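You operate a simulated robot arm through the tools that you are given. There is no shell and no other tool. Be economical: measure what you need, move in short steps, check, and stop when the job is done.

Carry out the task below with a simulated robot arm. There is one attempt and no reset: what you move stays moved.

TASK
Fetch the square teal box marked "2" from the upper shelf of the packing bench and set it on the green tile. Take the white uplight labelled "A" from the clear end of the packing bench and leave it on top of the brown leads carton. Put one of the foam blocks from the clear end of the packing bench on top of the red roller. Put one of the label cards from the top of the packing bench on the blue tile. Press the cue button two times. Put the small red tape roll on top of the white filters carton. Take the green box on the top of the work bench and put it away on the tray side of the low cabinet's top. Fetch the small carton labelled "feet" from the top of the work bench and set it on the blue book. Do these in any order. Set down upright: white uplight, small carton.

It is judged by the outcome, as a careful person would: the job done as asked, and still so three seconds after it is handed in. It fails if anything else is knocked over, pushed out of place, dropped, spilled or broken.

THE ROBOT
A 7-joint arm with a two-finger gripper on a trunk, on a base that drives. Base frame: it is fixed to the floor where the robot stands at the start and does not move with it; the origin is under the middle of the robot, x ahead of it, y to its left, z up; the surface under the hand at the start is at about z = 880. Readings come in mm, rad, newtons and seconds.
With the tool pointing down near the work surface it reaches from about 320 to 760 mm from the robot's upright axis, wherever it stands. Its first joint turns from -2.897 to 2.897 rad. Places, roughly: blue book [-2750, 1250, 750]; blue tile (18x18x3 cm) [-1800, -500, 900]; cue button [-3200, 5900, 1000]; filters carton [-1750, 3750, 1000]; foam block (5x6x3 cm) [500, 100, 900]; green box (13x7x7 cm) [-2200, 1800, 900]; green tile (18x18x3 cm) [-3400, 1800, 900]; label card [750, 750, 1000]; leads carton [750, 250, 1000]; red roller (8x8x8 cm) [700, -100, 900]; small carton [-2250, 1750, 1000]; small red tape roll (7x7x2 cm) [-1900, 3600, 1000]; square teal box [500, 0, 500]; tray side of the low cabinet's top [-2900, -500, 500]; white uplight [500, 0, 1000]. Payload 1.71 kg.
The TCP is the grasp point between the finger pads, 20 mm short of the fingertips. In the tool frame z runs along the fingers and y along their closing line. Largest opening 96 mm; the body of the gripper starts 113 mm behind the TCP.
Orientation is told as [roll, pitch, yaw] about the base's x, y, z axes, in that order, counted from this pose: with the fingers straight down and closing along the base's y, the tool's x points along the base's -x, its y along +y and its z along -z.

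THE INTERFACE
- The arm moves only by the tool play_rows. Its argument "commands" is one flat list of numbers, 7 for each row, row after row: the shift along the tool's x, y, z in mm, then the turn, a rotation vector about the tool's x, y, z in rad, then the opening, from 0 (shut) to 1 (fully open). In form: [x, y, z, rx, ry, rz, grip, x, y, z, rx, ry, rz, grip, ...]. A call has 1 to 20 rows; each row is the pose to reach, as a shift and turn from the pose commanded when the call began, along the tool's axes at that moment. Each row takes 0.2 s and may step no farther than 50 mm and 0.15 rad from the row before; otherwise, or with a gripper value out of range, the whole call is refused. Where a pose cannot be reached the arm comes as near as it can. A force on the tool above 40 N (or 10 N above the force at the start of the call, whichever is more), or a blocked arm, ends the call early, and 0.2 s more pass. The fingers move at their own pace (about 153 mm/s each) and stop on an object; they squeeze with about 33 N. The grip force told is the motor's: it shows also when the fingers shut on nothing. Time passes only in rows, and 0.2 s behind the last, so rows that repeat a pose let the fingers close. It gives the time, the measured TCP pose, the force on the tool (base axes), the opening and the grip force at its end, in the units of the frame above (readings bear some noise), with the torque about the TCP (base axes, N m) and any sound that the robot's microphone picked up.
- Cameras (640 x 400 px; columns grow to the right, rows downward): "scene" is now at [46.1, 150, 1717.7]; the picture's right is [-0.08, -1.00, 0.00], its down [-0.78, 0.06, -0.62] and it looks along [0.62, -0.05, -0.78] (base axes); focal length 263 px, centre (320, 200). "wrist" rides on the gripper at [66, 14, -145] in the tool frame; the picture's right is [-0.21, 0.98, 0.00], its down [-0.88, -0.18, -0.45] and it looks along [-0.44, -0.09, 0.90] (tool axes); focal length 275 px, centre (320, 200). There is no depth. A picture from a camera that has moved, and an enlarged one, comes with that camera's place and axes in the base frame and with its lens.
- snapshot(camera): a new picture of that camera. No time passes.
- slide_trunk(by): slides the trunk up (or, below 0, down) by that many mm; the arm and the scene camera ride with it, the base frame stays. It gives what a move gives, with no picture.
- roll_base(legs): drives the robot by 1 to 6 legs, each [ahead, turn to the left] in mm and rad, along the robot's own axes; the way and the turn of a leg run together, so that a leg with both is an arc; at most 1500 mm and 3.142 rad a leg. The arm and the cameras ride along, it lands a little off, and it stops where it bumps. It gives what a move gives.
- aim_head(pan, tilt): turns the head with the scene camera to pan (to the left, within 2.705 rad either way) and tilt (down, from -0.506 to 1.204), counted from straight ahead of the robot. It gives what a move gives.
- zoom(camera, box): a new picture of the part [left, top, right, bottom] of that camera's present view, enlarged. No time passes.
- job_done(): hands the job in; it is judged then, once.

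Go step by step. Nothing tells you exact positions but the pictures and the camera data: compare them with the known pose of the tool, close in by small moves and look again before you grip or let go. The budget is 217 turns and 210 pictures, counting those below and the enlarged ones. Unless the task says otherwise, let go and move clear before handing in.

The tools are called after "Emit:" as a command line: name --argument value ..., lists and objects as JSON in quotes. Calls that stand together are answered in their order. play_rows: Moves the arm, as the interface text tells. Its arguments: {"type":"object","properties":{"commands":{"type":"array","items":{"type":"number"}}},"required":["commands"]} The other tools are called the same way: slide_trunk (by) slides the trunk up or down; roll_base (legs) drives the base; aim_head (pan, tilt) turns the head that bears the scene camera; snapshot (camera) takes a picture; zoom (camera, box) takes an enlarged picture of a part of a camera's view; job_done () hands the job in.

At the start:

```text
clock: 0.0
ee_pos: [440.6, 2.1, 1270.8]
ee_rot: [0.0, 0.002, -0.001]
force: [-1.1, -0.3, -0.2]
moment: [-0.04, -0.01, -0.03]
width: 95.8
finger_force: 0.0
trunk travel left (down, up): [-325.0, 61.0]
robot x, y, heading: [1.5, 0.3, -0.0]
head pan, tilt: [-0.077, 0.881]
```

scene: 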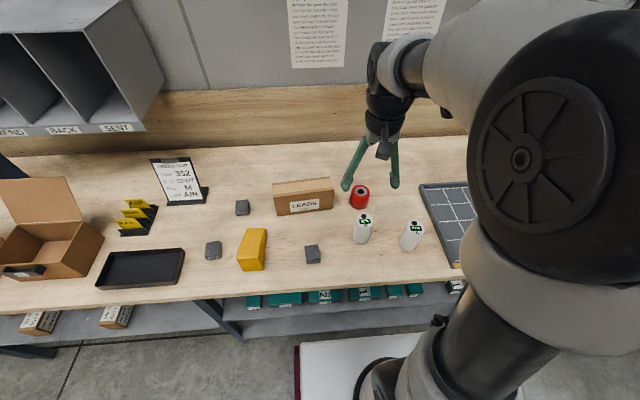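
wrist: 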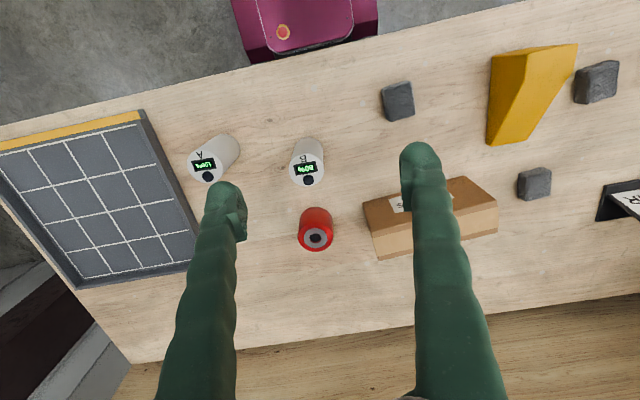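

I see the packing bench with the leads carton, red roller, two uplights, three foam blocks and boxes on the shelf below. I'll look closer before planning the grasps.

Emit:
zoom --camera "scene" --box '[200, 160, 460, 322]'

Emit:
zoom --camera "wrist" --box '[160, 60, 480, 260]'

```text
2.46 times, centred on (330, 241) of scene
camera zoom: at [46.1, 150.0, 1717.7], right [-0.08, -1.0, 0.0], down [-0.78, 0.06, -0.62], along [0.62, -0.05, -0.78], focal length 648 px, centre (295, 99)
```

zoom: 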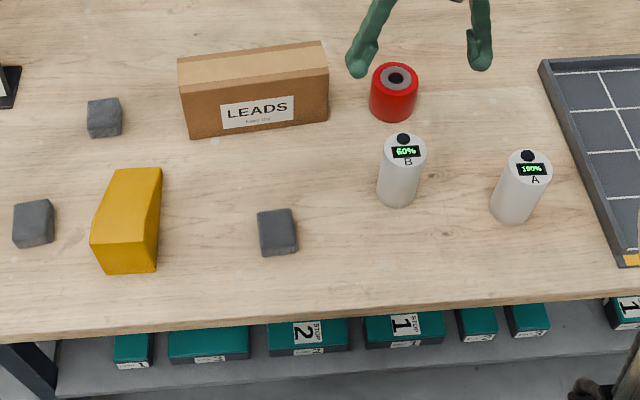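

```text
2.00 times, centred on (320, 160) of wrist
camera zoom: at [375.3, 14.9, 1417.2], right [0.21, 0.98, 0.0], down [0.88, -0.18, 0.44], along [0.43, -0.09, -0.9], focal length 551 px, centre (320, 280)
```

zoom: 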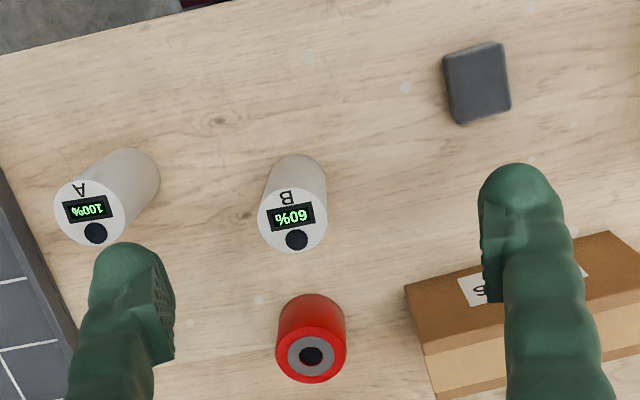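

Uplight A is at about (483,-196) with its top near z=990, and the leads carton's top is around (688,160,997). I'll move above A first.

Emit:
play_rows --commands '[-7, -33, 28, 0, 0, 0, 1, -14, -66, 56, 0, 0, 0, 1, -21, -99, 84, 0, 0, 0, 1, -28, -132, 112, 0, 0, 0, 1, -35, -165, 140, 0, 0, 0, 1, -42, -198, 165, 0, 0, 0, 1]'

Emit:
snapshot --camera "wrist"

Emit:
snapshot --camera "scene"

```text
clock: 1.4
ee_pos: [468.6, -196.5, 1110.5]
ee_rot: [0.001, -0.011, -0.002]
force: [0.4, -0.3, 0.5]
moment: [0.03, 0.06, -0.03]
width: 95.9
finger_force: 0.1
trunk travel left (down, up): [-325.0, 61.0]
robot x, y, heading: [-3.3, 0.4, 0.002]
head pan, tilt: [-0.077, 0.881]
```

```text
205 pictures are left
camera wrist: at [400.6, -184.7, 1254.6], right [0.21, 0.98, 0.0], down [0.87, -0.18, 0.46], along [0.45, -0.09, -0.89], focal length 275 px, centre (320, 200)
```

wrist: 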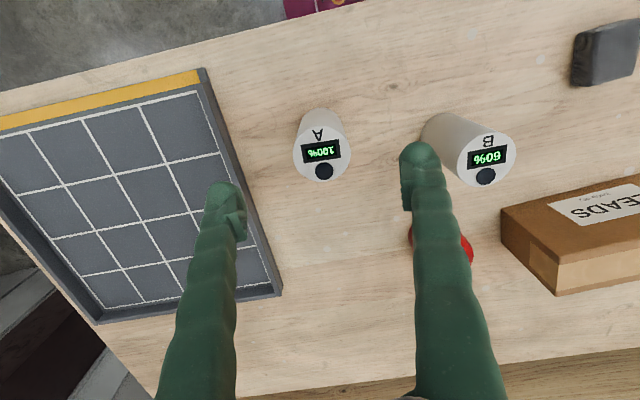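

```text
204 pictures are left
camera scene: at [48.2, 148.4, 1717.8], right [-0.08, -1.0, 0.0], down [-0.78, 0.06, -0.62], along [0.62, -0.05, -0.78], focal length 263 px, centre (320, 200)
```

scene: 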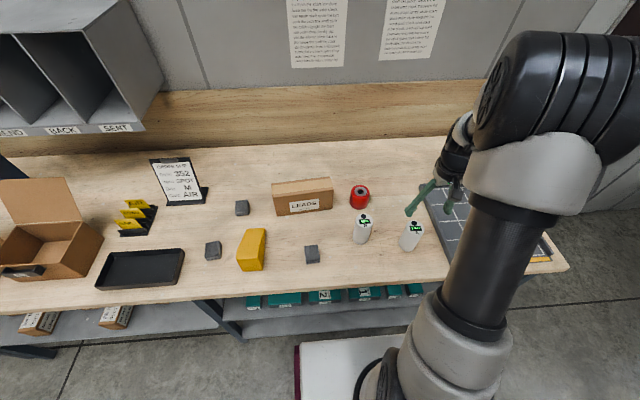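

A's top is at about (484,-198,985). The measured x lags my command, so I'll descend partway, let it settle and check the pose.

Emit:
play_rows --commands '[0, 0, 35, 0, 0, 0, 1, 0, 0, 70, 0, 0, 0, 1, 0, 0, 80, 0, 0, 0, 1, 0, 0, 80, 0, 0, 0, 1]'

Emit:
snapshot --camera "wrist"

```text
clock: 2.4
ee_pos: [466.3, -191.7, 1033.0]
ee_rot: [0.0, -0.012, 0.0]
force: [-0.2, -1.0, -0.1]
moment: [-0.03, -0.03, 0.0]
width: 96.0
finger_force: 0.1
trunk travel left (down, up): [-325.0, 61.0]
robot x, y, heading: [-3.6, 2.4, -0.002]
head pan, tilt: [-0.077, 0.881]
```

```text
203 pictures are left
camera wrist: at [398.6, -180.2, 1178.1], right [0.21, 0.98, 0.0], down [0.87, -0.18, 0.46], along [0.45, -0.09, -0.89], focal length 275 px, centre (320, 200)
```

wrist: 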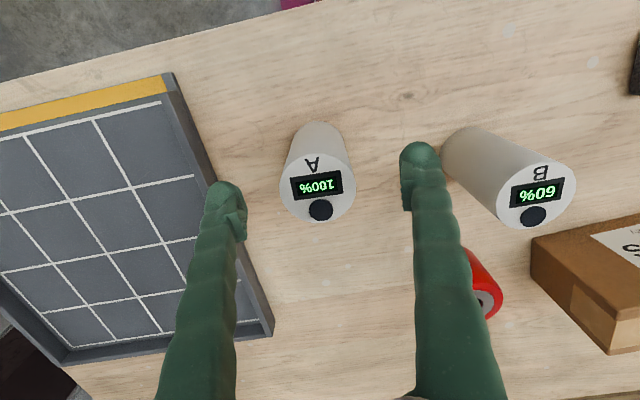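

A's top centre is at about (485,-198), so I'll shift 19 mm ahead and 5 mm right, descend to z≈948 and grip.

Emit:
play_rows --commands '[-19, -5, 0, 0, 0, 0, 1, -19, -5, 30, 0, 0, 0, 1, -19, -5, 60, 0, 0, 0, 1, -19, -5, 85, 0, 0, 0, 1, -19, -5, 85, 0, 0, 0, 1]'

Emit:
snapshot --camera "wrist"

```text
clock: 3.6
ee_pos: [485.7, -201.1, 948.8]
ee_rot: [0.001, -0.014, 0.0]
force: [0.0, 1.2, -0.3]
moment: [-0.01, -0.02, 0.02]
width: 95.9
finger_force: 0.1
trunk travel left (down, up): [-325.0, 61.0]
robot x, y, heading: [0.8, 0.2, -0.001]
head pan, tilt: [-0.077, 0.881]
```

```text
202 pictures are left
camera wrist: at [417.9, -188.0, 1093.9], right [0.21, 0.98, 0.0], down [0.87, -0.18, 0.46], along [0.45, -0.09, -0.89], focal length 275 px, centre (320, 200)
```

wrist: 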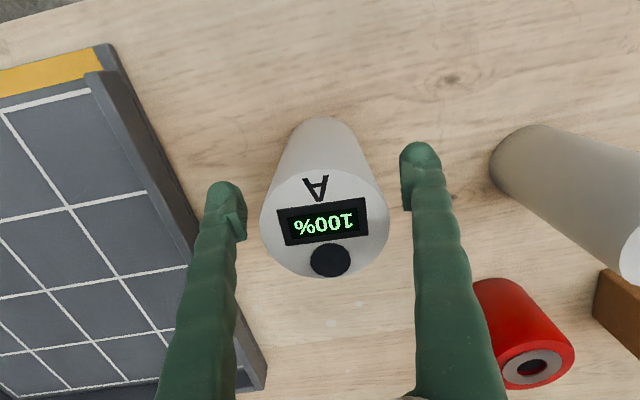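

The uplight is centred between the fingers. I'll grip and lift.

Emit:
play_rows --commands '[0, 0, 0, 0, 0, 0, 0, 0, 0, 0, 0, 0, 0, 0, 0, 0, 0, 0, 0, 0, 0, 0, 0, -20, 0, 0, 0, 0, 0, 0, -60, 0, 0, 0, 0, 0, 0, -100, 0, 0, 0, 0, 0, 0, -140, 0, 0, 0, 0, 0, 0, -180, 0, 0, 0, 0]'

Emit:
snapshot --camera "wrist"

```text
clock: 5.4
ee_pos: [485.8, -202.9, 1130.1]
ee_rot: [0.0, -0.014, 0.002]
force: [-0.3, 0.0, -0.6]
moment: [-0.03, -0.02, 0.03]
width: 0.1
finger_force: 29.1
trunk travel left (down, up): [-325.0, 61.0]
robot x, y, heading: [2.1, -1.8, -0.0]
head pan, tilt: [-0.077, 0.881]
```

```text
201 pictures are left
camera wrist: at [417.9, -191.0, 1275.3], right [0.21, 0.98, 0.0], down [0.87, -0.18, 0.46], along [0.45, -0.09, -0.89], focal length 275 px, centre (320, 200)
```

wrist: 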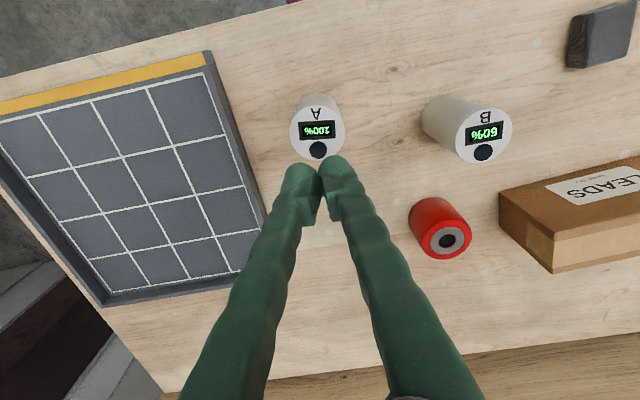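

The fingers closed on nothing and A is still standing, so it slipped out. I'll look closer before retrying.

Emit:
zoom --camera "scene" --box '[340, 180, 500, 280]'

Emit:
zoom --camera "wrist" --box '[240, 70, 400, 170]'

```text
4.00 times, centred on (420, 230) of scene
camera zoom: at [45.4, 150.3, 1717.8], right [-0.08, -1.0, 0.0], down [-0.78, 0.06, -0.62], along [0.62, -0.05, -0.78], focal length 1054 px, centre (-80, 80)
```

zoom: 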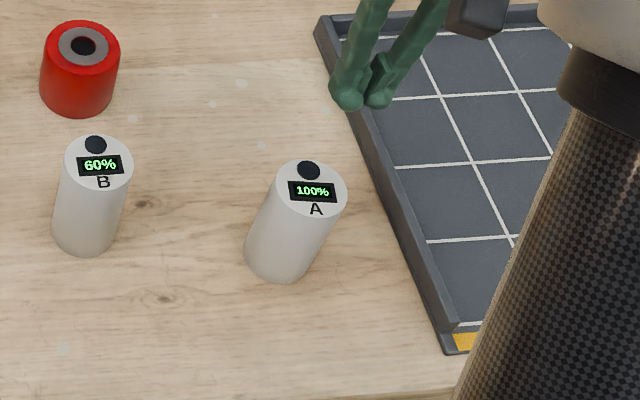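

```text
4.00 times, centred on (320, 120) of wrist
camera zoom: at [417.9, -191.0, 1275.3], right [0.21, 0.98, 0.0], down [0.87, -0.18, 0.46], along [0.45, -0.09, -0.89], focal length 1101 px, centre (320, 520)
```

zoom: 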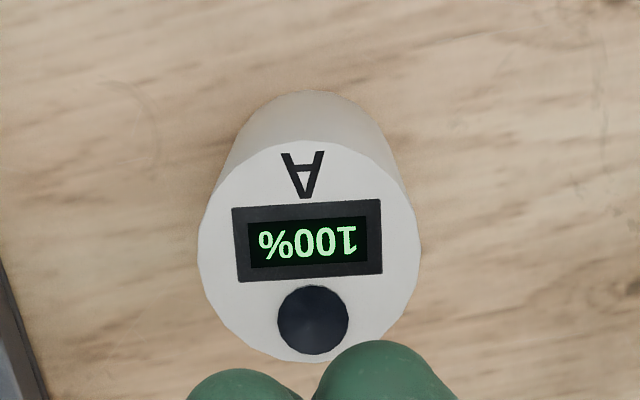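

A's top is at (486,-206,990), upright, with the body slightly wider at the base. I'll go lower, grip, and read the width before lifting.

Emit:
play_rows --commands '[0, -3, 0, 0, 0, 0, 1, 0, -3, 0, 0, 0, 0, 1, 0, -3, 0, 0, 0, 0, 1, 0, -3, 50, 0, 0, 0, 1, 0, -3, 100, 0, 0, 0, 1, 0, -3, 150, 0, 0, 0, 1, 0, -3, 180, 0, 0, 0, 1, 0, -3, 208, 0, 0, 0, 1, 0, -3, 208, 0, 0, 0, 1]'

Emit:
play_rows --commands '[0, 0, 0, 0, 0, 0, 0, 0, 0, 0, 0, 0, 0, 0, 0, 0, 0, 0, 0, 0, 0, 0, 0, 0, 0, 0, 0, 0]'

Emit:
snapshot --camera "wrist"

```text
clock: 7.4
ee_pos: [487.4, -204.4, 921.3]
ee_rot: [0.0, -0.015, 0.0]
force: [0.2, -0.7, 0.3]
moment: [0.0, 0.0, 0.01]
width: 96.0
finger_force: 0.0
trunk travel left (down, up): [-325.0, 61.0]
robot x, y, heading: [1.0, 0.5, 0.002]
head pan, tilt: [-0.077, 0.881]
```

```text
clock: 8.4
ee_pos: [486.0, -204.3, 921.4]
ee_rot: [-0.002, -0.017, 0.0]
force: [-0.1, -2.8, 5.4]
moment: [0.2, 0.01, 0.03]
width: 74.1
finger_force: 32.9
trunk travel left (down, up): [-325.0, 61.0]
robot x, y, heading: [3.3, 1.2, 0.002]
head pan, tilt: [-0.077, 0.881]
```

```text
198 pictures are left
camera wrist: at [418.7, -191.8, 1066.4], right [0.21, 0.98, 0.0], down [0.87, -0.18, 0.46], along [0.45, -0.09, -0.89], focal length 275 px, centre (320, 200)
```

wrist: 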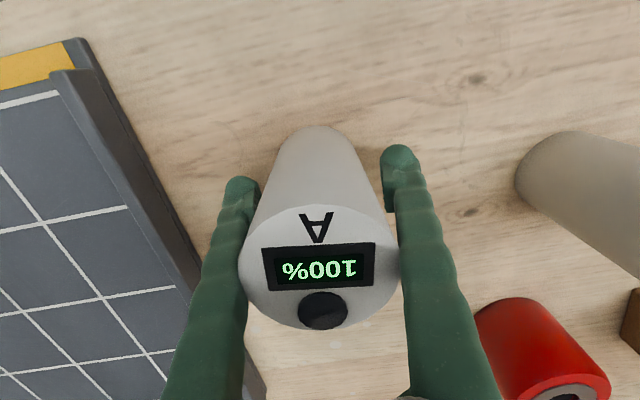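

It's held at width 74. I'll lift slowly.

Emit:
play_rows --commands '[0, 0, -3, 0, 0, 0, 0, 0, 0, -7, 0, 0, 0, 0, 0, 0, -12, 0, 0, 0, 0, 0, 0, -18, 0, 0, 0, 0, 0, 0, -25, 0, 0, 0, 0]'

Emit:
snapshot --camera "wrist"

```text
clock: 9.6
ee_pos: [488.3, -205.2, 945.3]
ee_rot: [0.0, -0.013, -0.002]
force: [-0.2, -0.5, -5.3]
moment: [-0.01, -0.05, 0.01]
width: 73.3
finger_force: 33.0
trunk travel left (down, up): [-325.0, 61.0]
robot x, y, heading: [2.7, 0.6, -0.004]
head pan, tilt: [-0.077, 0.881]
```

```text
197 pictures are left
camera wrist: at [420.4, -191.6, 1089.9], right [0.21, 0.98, 0.0], down [0.87, -0.18, 0.46], along [0.45, -0.09, -0.89], focal length 275 px, centre (320, 200)
```

wrist: 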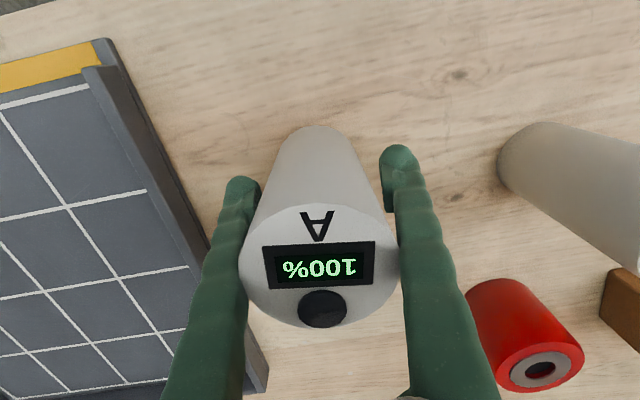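

Lifted cleanly (about 0.5 kg). Next I raise to z≈1100 and carry it toward the carton at a moderate pace.

Emit:
play_rows --commands '[0, 0, -10, 0, 0, 0, 0, 0, 0, -30, 0, 0, 0, 0, 0, 0, -55, 0, 0, 0, 0, 0, 0, -80, 0, 0, 0, 0, 0, 0, -105, 0, 0, 0, 0, 0, 0, -130, 0, 0, 0, 0, 0, 0, -150, 0, 0, 0, 0, 0, 0, -160, 0, 0, 0, 0, -10, 17, -160, 0, 0, 0, 0, -25, 43, -160, 0, 0, 0, 0, -42, 74, -160, 0, 0, 0, 0, -60, 105, -160, 0, 0, 0, 0, -78, 136, -160, 0, 0, 0, 0, -96, 168, -160, 0, 0, 0, 0, -114, 199, -160, 0, 0, 0, 0, -132, 231, -160, 0, 0, 0, 0, -150, 262, -160, 0, 0, 0, 0, -168, 294, -160, 0, 0, 0, 0, -180, 318, -160, 0, 0, 0, 0, -186, 330, -160, 0, 0, 0, 0]'

Emit:
snapshot --camera "wrist"

Emit:
snapshot --camera "scene"

```text
clock: 13.8
ee_pos: [671.8, 128.6, 1107.6]
ee_rot: [-0.001, -0.011, 0.0]
force: [0.0, -0.3, -4.8]
moment: [0.01, 0.04, -0.01]
width: 71.1
finger_force: 32.8
trunk travel left (down, up): [-325.0, 61.0]
robot x, y, heading: [1.8, -1.3, 0.004]
head pan, tilt: [-0.077, 0.881]
```

```text
196 pictures are left
camera wrist: at [604.1, 141.3, 1252.0], right [0.21, 0.98, 0.0], down [0.87, -0.18, 0.46], along [0.45, -0.09, -0.89], focal length 275 px, centre (320, 200)
```

wrist: 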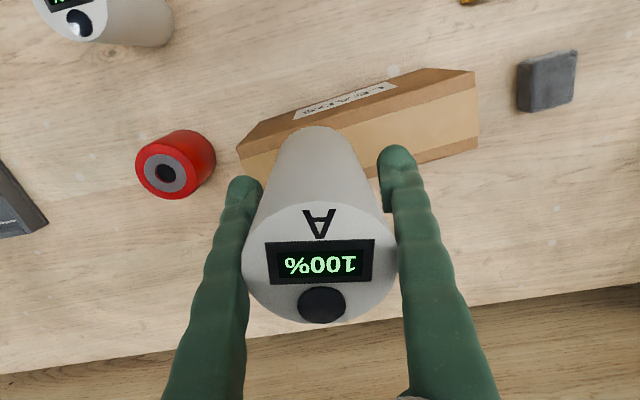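

```text
195 pictures are left
camera scene: at [47.2, 150.6, 1717.7], right [-0.08, -1.0, 0.0], down [-0.78, 0.06, -0.62], along [0.62, -0.05, -0.78], focal length 263 px, centre (320, 200)
```

scene: 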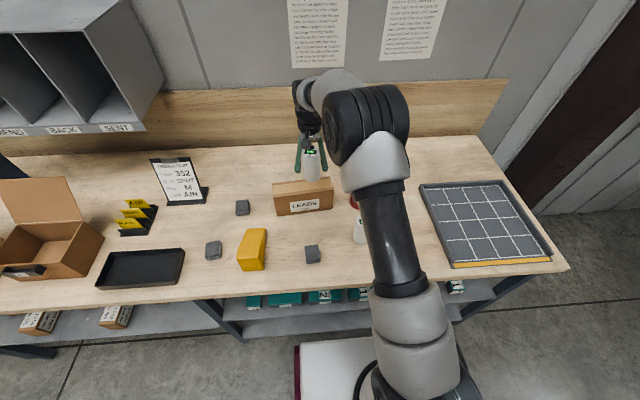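

The carton top resolves to about 48 mm deep, centred near (681,160) with z≈1010. I'll shift over its centre and come down to just above it.

Emit:
play_rows --commands '[-5, 15, 0, 0, 0, 0, 0, -9, 30, 0, 0, 0, 0, 0, -9, 30, 15, 0, 0, 0, 0, -9, 30, 30, 0, 0, 0, 0, -9, 30, 42, 0, 0, 0, 0]'

Emit:
snapshot --camera "wrist"

Emit:
zoom --camera "scene" --box '[240, 120, 400, 220]'

```text
clock: 15.0
ee_pos: [683.0, 158.0, 1065.2]
ee_rot: [0.0, -0.013, 0.0]
force: [-1.0, -1.1, -5.4]
moment: [0.0, 0.01, 0.01]
width: 70.4
finger_force: 33.5
trunk travel left (down, up): [-325.0, 61.0]
robot x, y, heading: [1.5, 0.8, -0.002]
head pan, tilt: [-0.077, 0.881]
```

```text
194 pictures are left
camera wrist: at [615.3, 170.3, 1210.5], right [0.21, 0.98, 0.0], down [0.87, -0.18, 0.46], along [0.45, -0.09, -0.89], focal length 275 px, centre (320, 200)
```

wrist: 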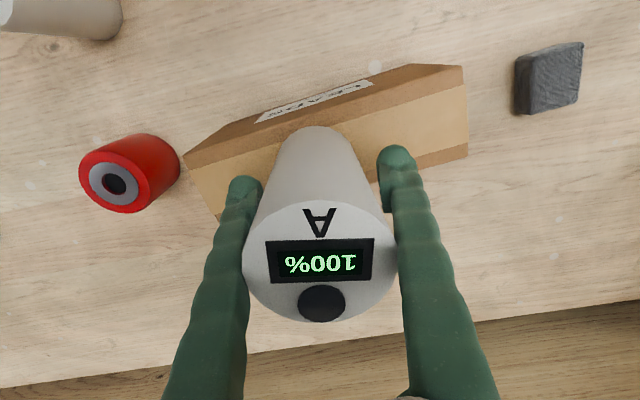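

```text
4.00 times, centred on (320, 170) of scene
camera zoom: at [47.4, 150.3, 1717.7], right [-0.08, -1.0, 0.0], down [-0.78, 0.06, -0.62], along [0.62, -0.05, -0.78], focal length 1054 px, centre (320, 320)
```

zoom: 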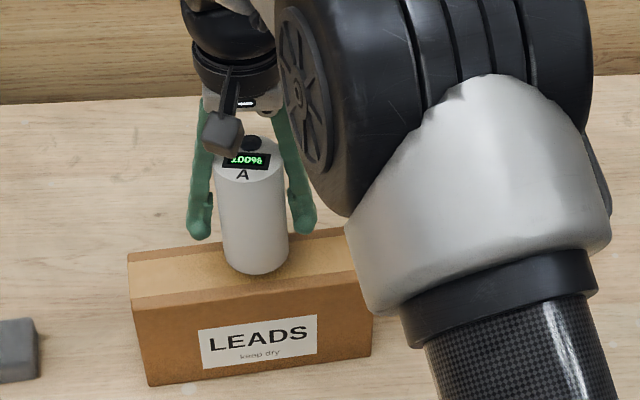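

The uplight is centred over the carton in both views. Lowering gently toward contact.

Emit:
play_rows --commands '[0, 0, 5, 0, 0, 0, 0, 0, 0, 9, 0, 0, 0, 0, 0, 0, 11, 0, 0, 0, 0]'

Emit:
zoom --camera "scene" --box '[260, 140, 340, 190]'

```text
clock: 15.8
ee_pos: [682.2, 156.3, 1054.7]
ee_rot: [0.001, -0.012, -0.002]
force: [-0.4, 0.5, -6.1]
moment: [-0.02, -0.04, 0.0]
width: 69.9
finger_force: 33.6
trunk travel left (down, up): [-325.0, 61.0]
robot x, y, heading: [1.8, 0.4, -0.0]
head pan, tilt: [-0.077, 0.881]
```

```text
8.00 times, centred on (300, 165) of scene
camera zoom: at [47.1, 150.3, 1717.7], right [-0.08, -1.0, 0.0], down [-0.78, 0.06, -0.62], along [0.62, -0.05, -0.78], focal length 2108 px, centre (480, 480)
```

zoom: 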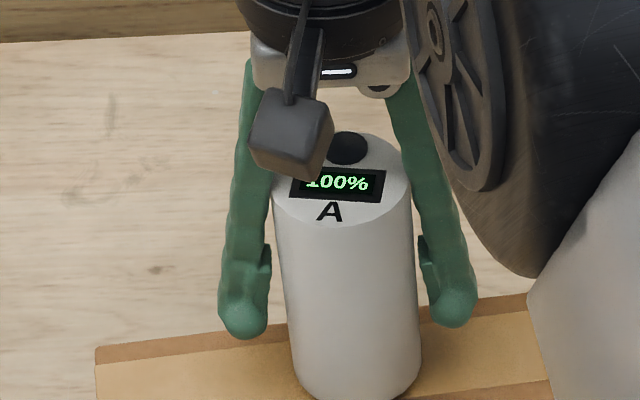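

Still hanging, so I'll continue down in small steps watching the force.

Emit:
play_rows --commands '[0, 0, 2, 0, 0, 0, 0, 0, 0, 4, 0, 0, 0, 0, 0, 0, 5, 0, 0, 0, 0]'

Emit:
play_rows --commands '[0, 0, 2, 0, 0, 0, 0, 0, 0, 4, 0, 0, 0, 0]'

Emit:
zoom --camera "scene" --box '[250, 140, 350, 203]'

```text
clock: 16.6
ee_pos: [681.9, 157.4, 1050.9]
ee_rot: [0.0, -0.014, 0.001]
force: [-1.0, 0.1, -5.2]
moment: [0.0, -0.01, 0.02]
width: 69.6
finger_force: 33.2
trunk travel left (down, up): [-325.0, 61.0]
robot x, y, heading: [-1.4, 0.3, -0.0]
head pan, tilt: [-0.077, 0.881]
```

```text
clock: 17.2
ee_pos: [682.4, 156.2, 1048.1]
ee_rot: [-0.002, -0.016, 0.0]
force: [-0.1, -0.1, 0.5]
moment: [0.18, -0.01, 0.01]
width: 69.6
finger_force: 32.9
trunk travel left (down, up): [-325.0, 61.0]
robot x, y, heading: [0.9, -1.5, 0.003]
head pan, tilt: [-0.077, 0.881]
```

```text
6.35 times, centred on (300, 172) of scene
camera zoom: at [46.3, 150.0, 1717.8], right [-0.08, -1.0, 0.0], down [-0.78, 0.06, -0.62], along [0.62, -0.05, -0.78], focal length 1673 px, centre (447, 381)
```

zoom: 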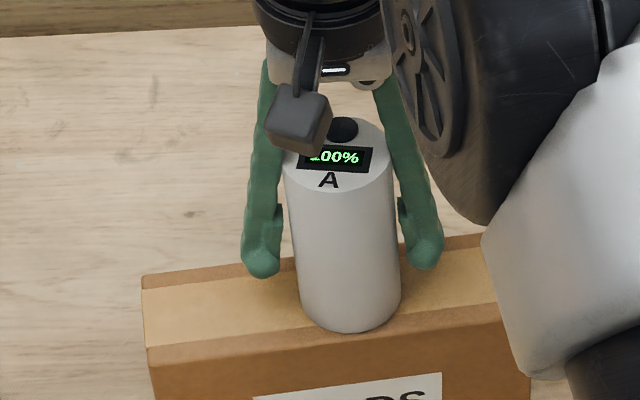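

The weight is supported on the carton and centred. Releasing and rising straight up.

Emit:
play_rows --commands '[0, 0, 0, 0, 0, 0, 0.8, 0, 0, 0, 0, 0, 0, 1, 0, 0, 0, 0, 0, 0, 1, 0, 0, -20, 0, 0, 0, 1, 0, 0, -60, 0, 0, 0, 1, 0, 0, -100, 0, 0, 0, 1, 0, 0, -140, 0, 0, 0, 1]'

Emit:
snapshot --camera "wrist"

```text
clock: 18.8
ee_pos: [679.1, 154.7, 1188.5]
ee_rot: [0.0, -0.013, -0.001]
force: [0.8, 0.3, -0.5]
moment: [-0.03, 0.01, -0.01]
width: 96.0
finger_force: 0.1
trunk travel left (down, up): [-325.0, 61.0]
robot x, y, heading: [-0.7, 1.2, 0.002]
head pan, tilt: [-0.077, 0.881]
```

```text
190 pictures are left
camera wrist: at [611.5, 167.4, 1333.3], right [0.21, 0.98, 0.0], down [0.87, -0.18, 0.46], along [0.45, -0.09, -0.89], focal length 275 px, centre (320, 200)
```

wrist: 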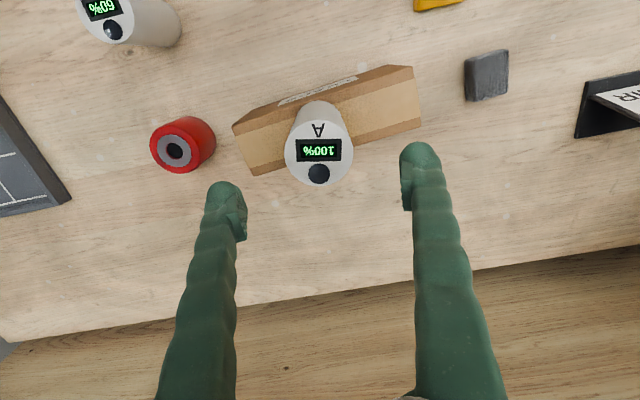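

Uplight A stands upright on the carton. Next is the foam block near (457,141), so I'll move above it.

Emit:
play_rows --commands '[40, -3, 0, 0, 0, 0, 1, 85, -6, 0, 0, 0, 0, 1, 130, -9, 0, 0, 0, 0, 1, 175, -12, 0, 0, 0, 0, 1, 222, -14, 0, 0, 0, 0, 1, 222, -14, 45, 0, 0, 0, 1, 222, -14, 90, 0, 0, 0, 1, 222, -14, 135, 0, 0, 0, 1, 222, -14, 165, 0, 0, 0, 1, 222, -14, 165, 0, 0, 0, 1]'

Emit:
snapshot --camera "wrist"

Emit:
zoom --camera "scene" --box '[240, 150, 400, 250]'

```text
clock: 21.0
ee_pos: [458.8, 139.6, 1019.0]
ee_rot: [-0.001, -0.015, -0.001]
force: [0.2, 0.8, 0.0]
moment: [0.0, 0.02, -0.02]
width: 96.3
finger_force: 0.1
trunk travel left (down, up): [-325.0, 61.0]
robot x, y, heading: [-1.7, 2.4, 0.003]
head pan, tilt: [-0.077, 0.881]
```

```text
189 pictures are left
camera wrist: at [392.4, 153.1, 1163.1], right [0.21, 0.98, 0.0], down [0.87, -0.18, 0.46], along [0.45, -0.09, -0.89], focal length 275 px, centre (320, 200)
```

wrist: 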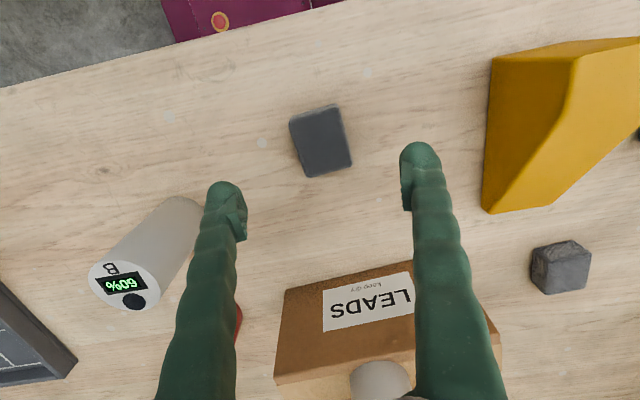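

```text
4.00 times, centred on (320, 200) of scene
camera zoom: at [46.4, 150.2, 1717.8], right [-0.08, -1.0, 0.0], down [-0.78, 0.06, -0.62], along [0.62, -0.05, -0.78], focal length 1054 px, centre (320, 200)
```

zoom: 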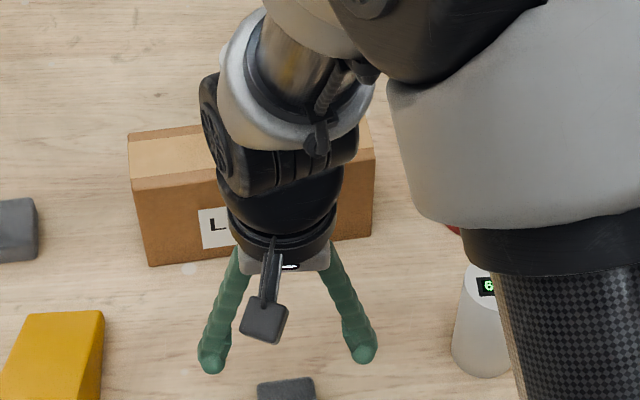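

The foam block's centre is at (461,141), yawed about 9°, with the 5 cm side along the closing direction. I'll align and go down to TCP z≈907.

Emit:
play_rows --commands '[-2, 1, 40, 0, 0, -0.08, 1, -2, 1, 70, 0, 0, -0.15, 1, -2, 1, 95, 0, 0, -0.15, 1, -2, 1, 111, 0, 0, -0.15, 1, -2, 1, 111, 0, 0, -0.15, 1]'

Emit:
snapshot --camera "wrist"

```text
clock: 22.2
ee_pos: [465.1, 144.3, 909.1]
ee_rot: [-0.002, -0.014, 0.149]
force: [-0.2, -0.1, -0.5]
moment: [0.05, 0.01, -0.02]
width: 96.0
finger_force: 0.0
trunk travel left (down, up): [-325.0, 61.0]
robot x, y, heading: [-2.9, -0.6, -0.002]
head pan, tilt: [-0.077, 0.881]
```

```text
187 pictures are left
camera wrist: at [395.9, 146.3, 1054.2], right [0.06, 1.0, 0.0], down [0.89, -0.05, 0.46], along [0.46, -0.02, -0.89], focal length 275 px, centre (320, 200)
```

wrist: 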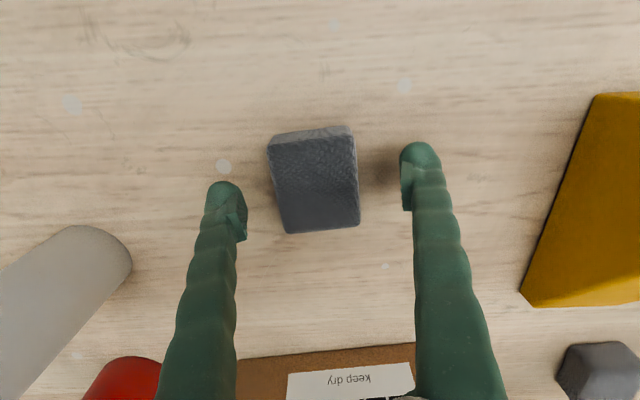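

Well placed; gripping and lifting gently.

Emit:
play_rows --commands '[0, 0, 0, 0, 0, 0, 0, 0, 0, 0, 0, 0, 0, 0, 0, 0, 0, 0, 0, 0, 0, 0, 0, 0, 0, 0, 0, 0, 0, 0, -8, 0, 0, 0, 0, 0, 0, -25, 0, 0, 0, 0, 0, 0, -50, 0, 0, 0, 0]'

Emit:
snapshot --camera "wrist"

```text
clock: 23.8
ee_pos: [467.3, 144.1, 959.9]
ee_rot: [-0.003, -0.015, 0.149]
force: [0.0, 0.9, 0.0]
moment: [-0.01, -0.04, 0.01]
width: 47.1
finger_force: 32.9
trunk travel left (down, up): [-325.0, 61.0]
robot x, y, heading: [1.5, 0.1, -0.0]
head pan, tilt: [-0.077, 0.881]
```

```text
186 pictures are left
camera wrist: at [397.1, 146.1, 1104.5], right [0.06, 1.0, 0.0], down [0.89, -0.05, 0.46], along [0.46, -0.02, -0.89], focal length 275 px, centre (320, 200)
```

wrist: 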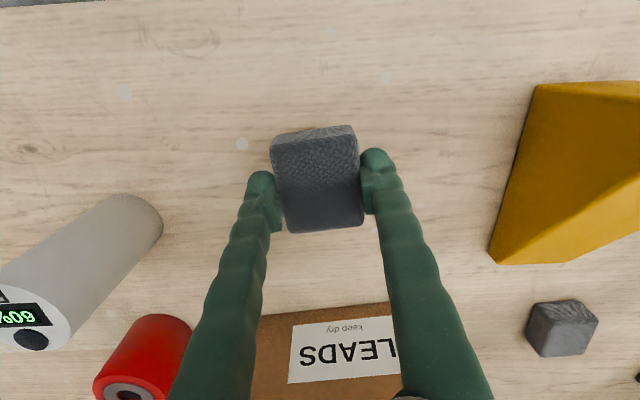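

The block is held. I'll raise it, go around B, and move over the red roller at about (680,-56), top z≈960.

Emit:
play_rows --commands '[0, 0, -50, 0, 0, 0, 0, 0, 0, -100, 0, 0, 0, 0, 6, -40, -100, 0, 0, 0, 0, 12, -80, -100, 0, 0, 0, 0, 18, -120, -100, 0, 0, 0, 0, 24, -160, -100, 0, 0, 0, 0, 29.7, -198, -100, 0, 0, 0, 0, -13, -204, -100, 0, 0, 0, 0, -55, -211, -100, 0, 0, 0, 0, -97, -217, -100, 0, 0, 0, 0, -139, -223, -100, 0, 0, 0, 0, -181, -229, -100, 0, 0, 0, 0, -181, -229, -100, 0, 0, 0, 0]'

Emit:
snapshot --camera "wrist"

Emit:
zoom --camera "scene" --box '[280, 120, 440, 220]'

```text
clock: 26.6
ee_pos: [674.0, -53.7, 1062.7]
ee_rot: [0.0, -0.014, 0.151]
force: [-1.4, 0.4, 0.4]
moment: [-0.01, 0.01, 0.03]
width: 46.8
finger_force: 32.9
trunk travel left (down, up): [-325.0, 61.0]
robot x, y, heading: [0.7, -3.2, -0.002]
head pan, tilt: [-0.077, 0.881]
```

```text
185 pictures are left
camera wrist: at [605.1, -51.0, 1207.4], right [0.06, 1.0, 0.0], down [0.89, -0.05, 0.46], along [0.46, -0.03, -0.89], focal length 275 px, centre (320, 200)
```

wrist: 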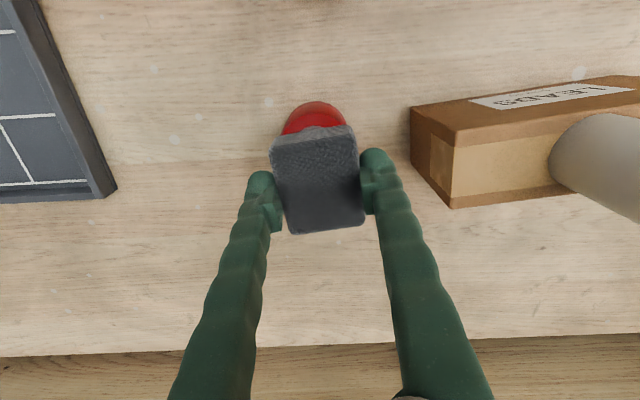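

```text
4.00 times, centred on (360, 170) of scene
camera zoom: at [44.9, 150.0, 1717.8], right [-0.08, -1.0, 0.0], down [-0.78, 0.06, -0.62], along [0.62, -0.05, -0.78], focal length 1054 px, centre (160, 320)
```

zoom: 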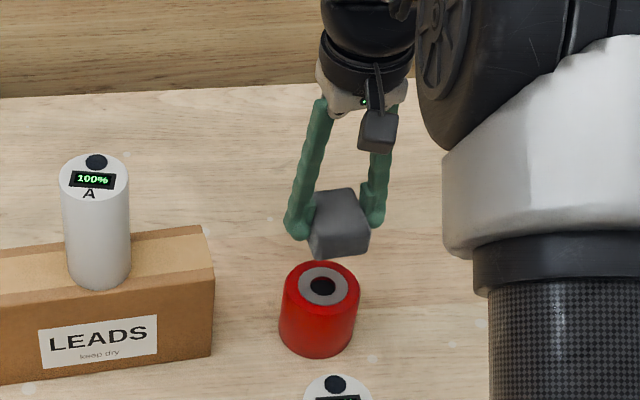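

The roller's centre is about (680,-54). I'll shift 8 mm ahead and lower to just above it.

Emit:
play_rows --commands '[-8, -2, 25, 0, 0, 0, 0, -8, -2, 50, 0, 0, 0, 0, -8, -2, 65, 0, 0, 0, 0, -8, -2, 70, 0, 0, 0, 0, -8, -2, 70, 0, 0, 0, 0]'

Emit:
zoom --camera "scene" --box '[320, 150, 400, 200]'

```text
clock: 27.8
ee_pos: [683.1, -56.7, 990.0]
ee_rot: [-0.002, -0.014, 0.151]
force: [0.3, -0.3, -0.5]
moment: [0.0, 0.02, 0.02]
width: 47.0
finger_force: 32.6
trunk travel left (down, up): [-325.0, 61.0]
robot x, y, heading: [-1.5, 0.0, 0.005]
head pan, tilt: [-0.077, 0.881]
```

```text
8.00 times, centred on (360, 175) of scene
camera zoom: at [46.5, 150.0, 1717.8], right [-0.08, -1.0, 0.0], down [-0.78, 0.06, -0.62], along [0.62, -0.05, -0.78], focal length 2108 px, centre (0, 400)
```

zoom: 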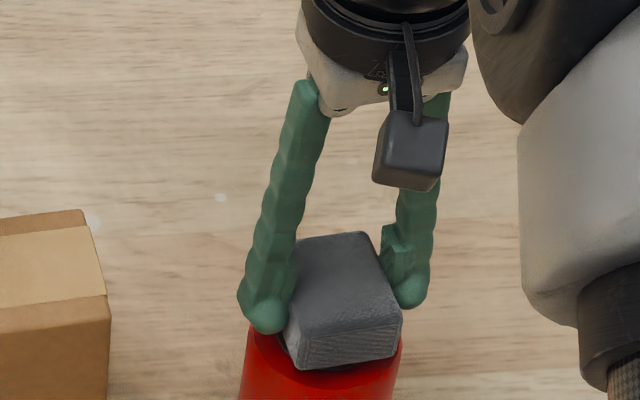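

Nearly touching; lowering in small steps.

Emit:
play_rows --commands '[0, 0, 2, 0, 0, 0, 0, 0, 0, 4, 0, 0, 0, 0]'

Emit:
zoom --camera "scene" --box '[320, 165, 400, 215]'

```text
clock: 28.4
ee_pos: [683.6, -57.2, 985.6]
ee_rot: [-0.002, -0.014, 0.151]
force: [-0.6, -0.8, 0.2]
moment: [-0.02, 0.03, 0.0]
width: 46.9
finger_force: 32.6
trunk travel left (down, up): [-325.0, 61.0]
robot x, y, heading: [0.7, 1.7, 0.003]
head pan, tilt: [-0.077, 0.881]
```

```text
8.00 times, centred on (360, 190) of scene
camera zoom: at [46.4, 150.0, 1717.8], right [-0.08, -1.0, 0.0], down [-0.78, 0.06, -0.62], along [0.62, -0.05, -0.78], focal length 2108 px, centre (0, 280)
```

zoom: 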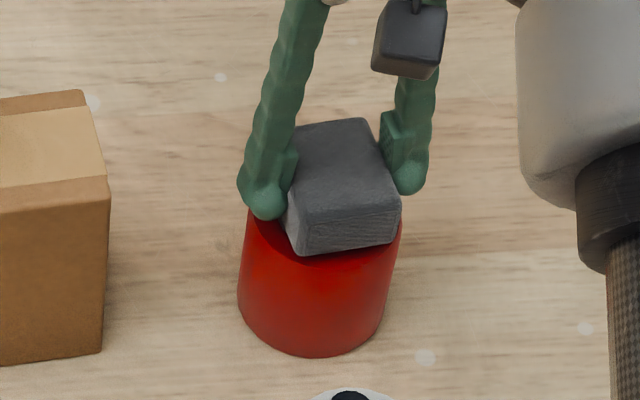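

The block is about 8 mm too far right on the roller; I'll correct that and continue down.

Emit:
play_rows --commands '[-1, 8, -3, 0, 0, 0, 0, -1, 8, 0, 0, 0, 0, 0, -1, 8, 3, 0, 0, 0, 0, -1, 8, 4, 0, 0, 0, 0]'

Emit:
zoom --camera "scene" --box '[320, 165, 400, 215]'

```text
clock: 29.4
ee_pos: [683.6, -50.3, 983.9]
ee_rot: [-0.001, -0.013, 0.15]
force: [1.0, -0.1, 0.2]
moment: [-0.01, 0.03, -0.01]
width: 47.1
finger_force: 32.8
trunk travel left (down, up): [-325.0, 61.0]
robot x, y, heading: [2.1, -2.4, 0.001]
head pan, tilt: [-0.077, 0.881]
```

```text
8.00 times, centred on (360, 190) of scene
camera zoom: at [46.5, 150.0, 1717.8], right [-0.08, -1.0, 0.0], down [-0.78, 0.06, -0.62], along [0.62, -0.05, -0.78], focal length 2108 px, centre (0, 280)
```

zoom: 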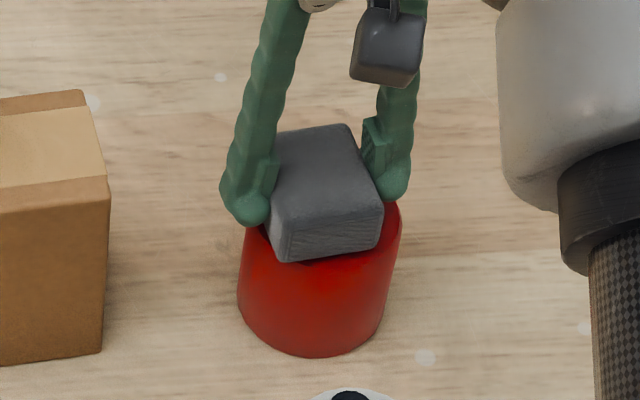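

Centred now. I'll keep lowering until contact shows.

Emit:
play_rows --commands '[0, 0, 2, 0, 0, 0, 0, 0, 0, 4, 0, 0, 0, 0]'

Emit:
play_rows --commands '[0, 0, 2, 0, 0, 0, 0, 0, 0, 4, 0, 0, 0, 0]'

```text
clock: 30.0
ee_pos: [682.6, -48.2, 980.1]
ee_rot: [-0.002, -0.015, 0.149]
force: [-1.0, 0.8, 4.8]
moment: [-0.16, -0.02, -0.03]
width: 47.0
finger_force: 32.4
trunk travel left (down, up): [-325.0, 61.0]
robot x, y, heading: [1.5, -1.1, -0.001]
head pan, tilt: [-0.077, 0.881]
```

```text
clock: 30.6
ee_pos: [683.2, -48.9, 979.5]
ee_rot: [-0.006, -0.02, 0.151]
force: [1.4, 1.7, 26.2]
moment: [-0.36, -0.02, -0.02]
width: 47.0
finger_force: 32.6
trunk travel left (down, up): [-325.0, 61.0]
robot x, y, heading: [0.8, 0.7, 0.004]
head pan, tilt: [-0.077, 0.881]
```

Contact is made, so I'll back off 3 mm, release and rise.

Emit:
play_rows --commands '[0, 0, -3, 0, 0, 0, 0, 0, 0, -3, 0, 0, 0, 0.7, 0, 0, -3, 0, 0, 0, 0.8, 0, 0, -3, 0, 0, 0, 0.8, 0, 0, -40, 0, 0, 0, 0.8, 0, 0, -85, 0, 0, 0, 1, 0, 0, -130, 0, 0, 0, 1]'

Emit:
snapshot --camera "wrist"

Emit:
snapshot --camera "scene"

```text
clock: 32.2
ee_pos: [681.6, -48.3, 1109.0]
ee_rot: [-0.002, -0.014, 0.151]
force: [0.1, 0.4, 0.0]
moment: [0.02, -0.04, 0.0]
width: 95.8
finger_force: 0.1
trunk travel left (down, up): [-325.0, 61.0]
robot x, y, heading: [-0.9, -2.8, 0.005]
head pan, tilt: [-0.077, 0.881]
```

```text
180 pictures are left
camera wrist: at [612.5, -47.6, 1253.8], right [0.06, 1.0, 0.0], down [0.89, -0.05, 0.46], along [0.46, -0.03, -0.89], focal length 275 px, centre (320, 200)
```

wrist: 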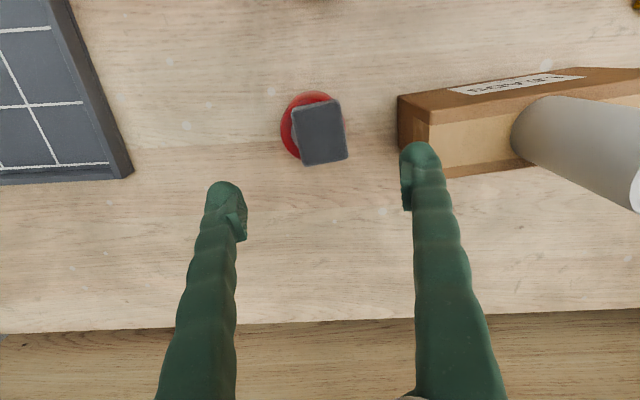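

```text
179 pictures are left
camera scene: at [44.9, 149.8, 1717.9], right [-0.08, -1.0, 0.0], down [-0.78, 0.06, -0.62], along [0.62, -0.05, -0.78], focal length 263 px, centre (320, 200)
```

scene: 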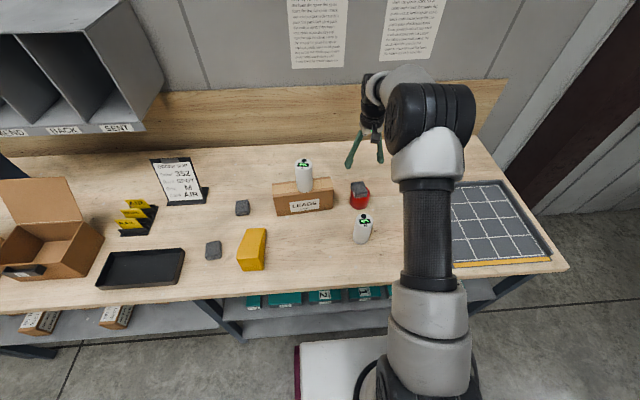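

Foam is on the roller. Now I'll survey the rest of the room with the head before driving.

Emit:
aim_head --pan 1.2 --tilt 0.5

Emit:
snapshot --camera "scene"

Emit:
aim_head --pan 2.6 --tilt 0.4

Emit:
snapshot --camera "scene"

Emit:
aim_head --pan -2.6 --tilt 0.4

Emit:
snapshot --camera "scene"

```text
clock: 33.6
ee_pos: [682.9, -50.6, 1108.7]
ee_rot: [-0.002, -0.015, 0.151]
force: [0.8, 0.4, -0.6]
moment: [-0.02, 0.03, -0.03]
width: 96.1
finger_force: 0.0
trunk travel left (down, up): [-325.0, 61.0]
robot x, y, heading: [0.8, 1.9, 0.001]
head pan, tilt: [1.201, 0.499]
```

```text
178 pictures are left
camera scene: at [3.7, 240.7, 1750.8], right [0.93, -0.36, -0.02], down [-0.19, -0.45, -0.87], along [0.31, 0.82, -0.48], focal length 263 px, centre (320, 200)
```

scene: 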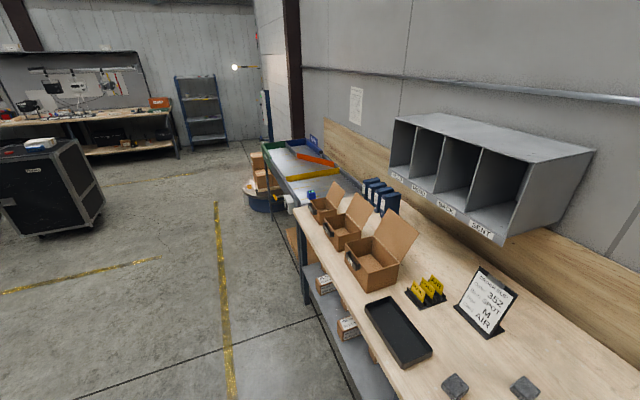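

```text
clock: 35.2
ee_pos: [682.1, -49.3, 1107.2]
ee_rot: [-0.001, -0.014, 0.149]
force: [-0.5, 0.3, 0.1]
moment: [-0.01, 0.01, 0.01]
width: 96.3
finger_force: 0.0
trunk travel left (down, up): [-325.0, 61.0]
robot x, y, heading: [-0.7, 0.8, -0.0]
head pan, tilt: [2.601, 0.4]
```

```text
177 pictures are left
camera scene: at [-108.6, 203.7, 1761.8], right [0.52, 0.86, -0.01], down [0.32, -0.2, -0.93], along [-0.8, 0.47, -0.38], focal length 263 px, centre (320, 200)
```

scene: 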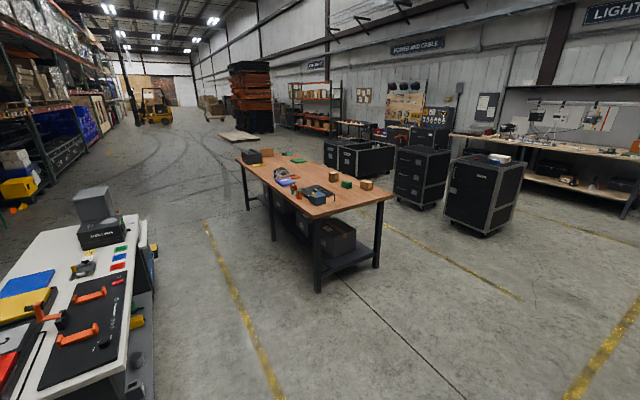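

```text
clock: 39.2
ee_pos: [682.5, -49.9, 1107.3]
ee_rot: [-0.002, -0.015, 0.149]
force: [-0.2, 0.9, 0.3]
moment: [0.01, 0.02, 0.03]
width: 95.8
finger_force: 0.0
trunk travel left (down, up): [-325.0, 61.0]
robot x, y, heading: [2.4, 1.6, 0.0]
head pan, tilt: [-2.601, 0.4]
```

```text
176 pictures are left
camera scene: at [-108.6, 108.2, 1761.9], right [-0.52, 0.86, 0.01], down [0.32, 0.2, -0.93], along [-0.8, -0.47, -0.38], focal length 263 px, centre (320, 200)
```

scene: 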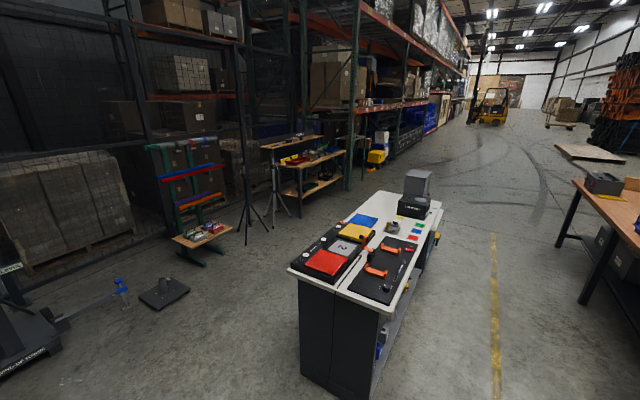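

Room understood: the blue tile is on the white unit behind me, and the wooden work bench is beyond it. I'll tuck the arm, back off, turn left and drive along the packing bench to the label cards at about (655,783).

Emit:
play_rows --commands '[33, 12, -24, 0, 0, 0.021, 1, 66, 24, -48, 0, 0, 0.042, 1, 99, 36, -72, 0, 0, 0.063, 1, 132, 48, -96, 0, 0, 0.084, 1, 166, 60, -120, 0, 0, 0.105, 1, 199, 72, -143, 0, 0, 0.126, 1, 232, 85, -165, 0, 0, 0.149, 1]'

Emit:
roll_base --legs '[[-100, 0], [0, 1.4], [690, 0], [0, 0.17]]'

Emit:
aim_head --pan -1.4 --tilt 0.88

Emit:
snapshot --camera "scene"

```text
clock: 40.9
ee_pos: [435.3, 2.7, 1265.6]
ee_rot: [0.0, -0.016, 0.0]
force: [-0.3, -0.1, 0.8]
moment: [-0.01, -0.06, 0.0]
width: 96.2
finger_force: 0.1
trunk travel left (down, up): [-325.0, 61.0]
robot x, y, heading: [1.3, -0.5, 0.003]
head pan, tilt: [-2.601, 0.4]
```

```text
clock: 50.5
ee_pos: [46.5, 1109.0, 1265.5]
ee_rot: [-0.001, -0.013, 1.539]
force: [0.2, 0.4, 0.1]
moment: [-0.01, -0.03, -0.02]
width: 95.8
finger_force: 0.0
trunk travel left (down, up): [-325.0, 61.0]
robot x, y, heading: [37.5, 673.5, 1.54]
head pan, tilt: [-2.601, 0.4]
```

```text
clock: 51.9
ee_pos: [46.8, 1090.2, 1271.8]
ee_rot: [0.0, -0.029, 1.539]
force: [-0.3, 0.3, 0.0]
moment: [-0.02, -0.02, 0.03]
width: 96.0
finger_force: 0.1
trunk travel left (down, up): [-325.0, 61.0]
robot x, y, heading: [34.6, 673.4, 1.538]
head pan, tilt: [-1.4, 0.88]
```

```text
175 pictures are left
camera scene: at [-44.4, 658.0, 1718.9], right [0.14, -0.99, 0.02], down [-0.76, -0.12, -0.64], along [0.63, 0.08, -0.77], focal length 263 px, centre (320, 200)
```

scene: 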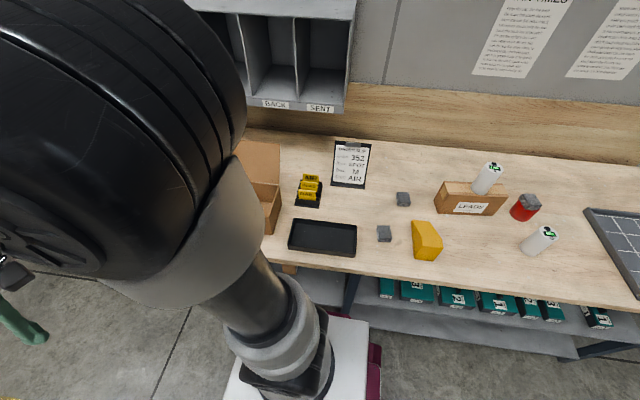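

I'm beside the cards. I'll swing the arm over toward them, keeping the fingers closing along base x, and look with the wrist camera.

Emit:
play_rows --commands '[-3.5, -47, 0, 0, 0, 0, 1, -7, -94, 0, 0, 0, 0, 1, -10.5, -141, 0, 0, 0, 0, 1, 8, -176, 0, 0, 0, 0, 1, 26, -211, 0, 0, 0, 0, 1, 45, -245, 0, 0, 0, 0, 1, 63, -279, 0, 0, 0, 0, 1, 92, -305, 0, 0, 0, 0, 1, 121, -332, 0, 0, 0, 0, 1, 150, -358, 0, 0, 0, 0, 1, 180, -384, 0, 0, 0, 0, 1, 220, -407, 0, 0, 0, 0, 1, 261, -430, 0, 0, 0, 0, 1, 301, -453, 0, 0, 0, 0, 1, 301, -453, 0, 0, 0, 0, 1]'

Emit:
snapshot --camera "wrist"

Emit:
snapshot --camera "scene"

```text
clock: 55.1
ee_pos: [489.7, 773.9, 1259.1]
ee_rot: [0.0, -0.028, 1.54]
force: [0.2, 0.1, 0.4]
moment: [0.0, -0.04, -0.02]
width: 95.8
finger_force: 0.2
trunk travel left (down, up): [-325.0, 61.0]
robot x, y, heading: [30.8, 673.3, 1.542]
head pan, tilt: [-1.4, 0.88]
```

```text
174 pictures are left
camera wrist: at [473.0, 702.4, 1402.9], right [-0.97, 0.24, 0.01], down [0.21, 0.86, 0.47], along [0.11, 0.46, -0.88], focal length 275 px, centre (320, 200)
```

wrist: 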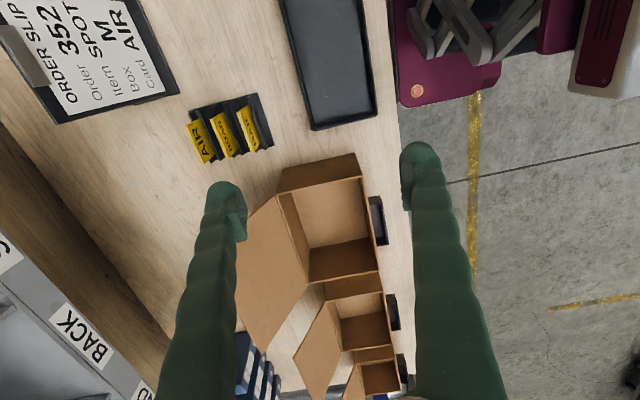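

```text
173 pictures are left
camera scene: at [-45.0, 658.5, 1718.9], right [0.14, -0.99, 0.02], down [-0.76, -0.12, -0.64], along [0.63, 0.08, -0.77], focal length 263 px, centre (320, 200)
```

scene: 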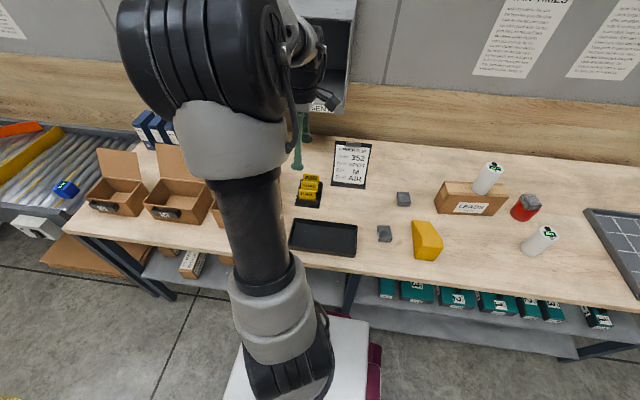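

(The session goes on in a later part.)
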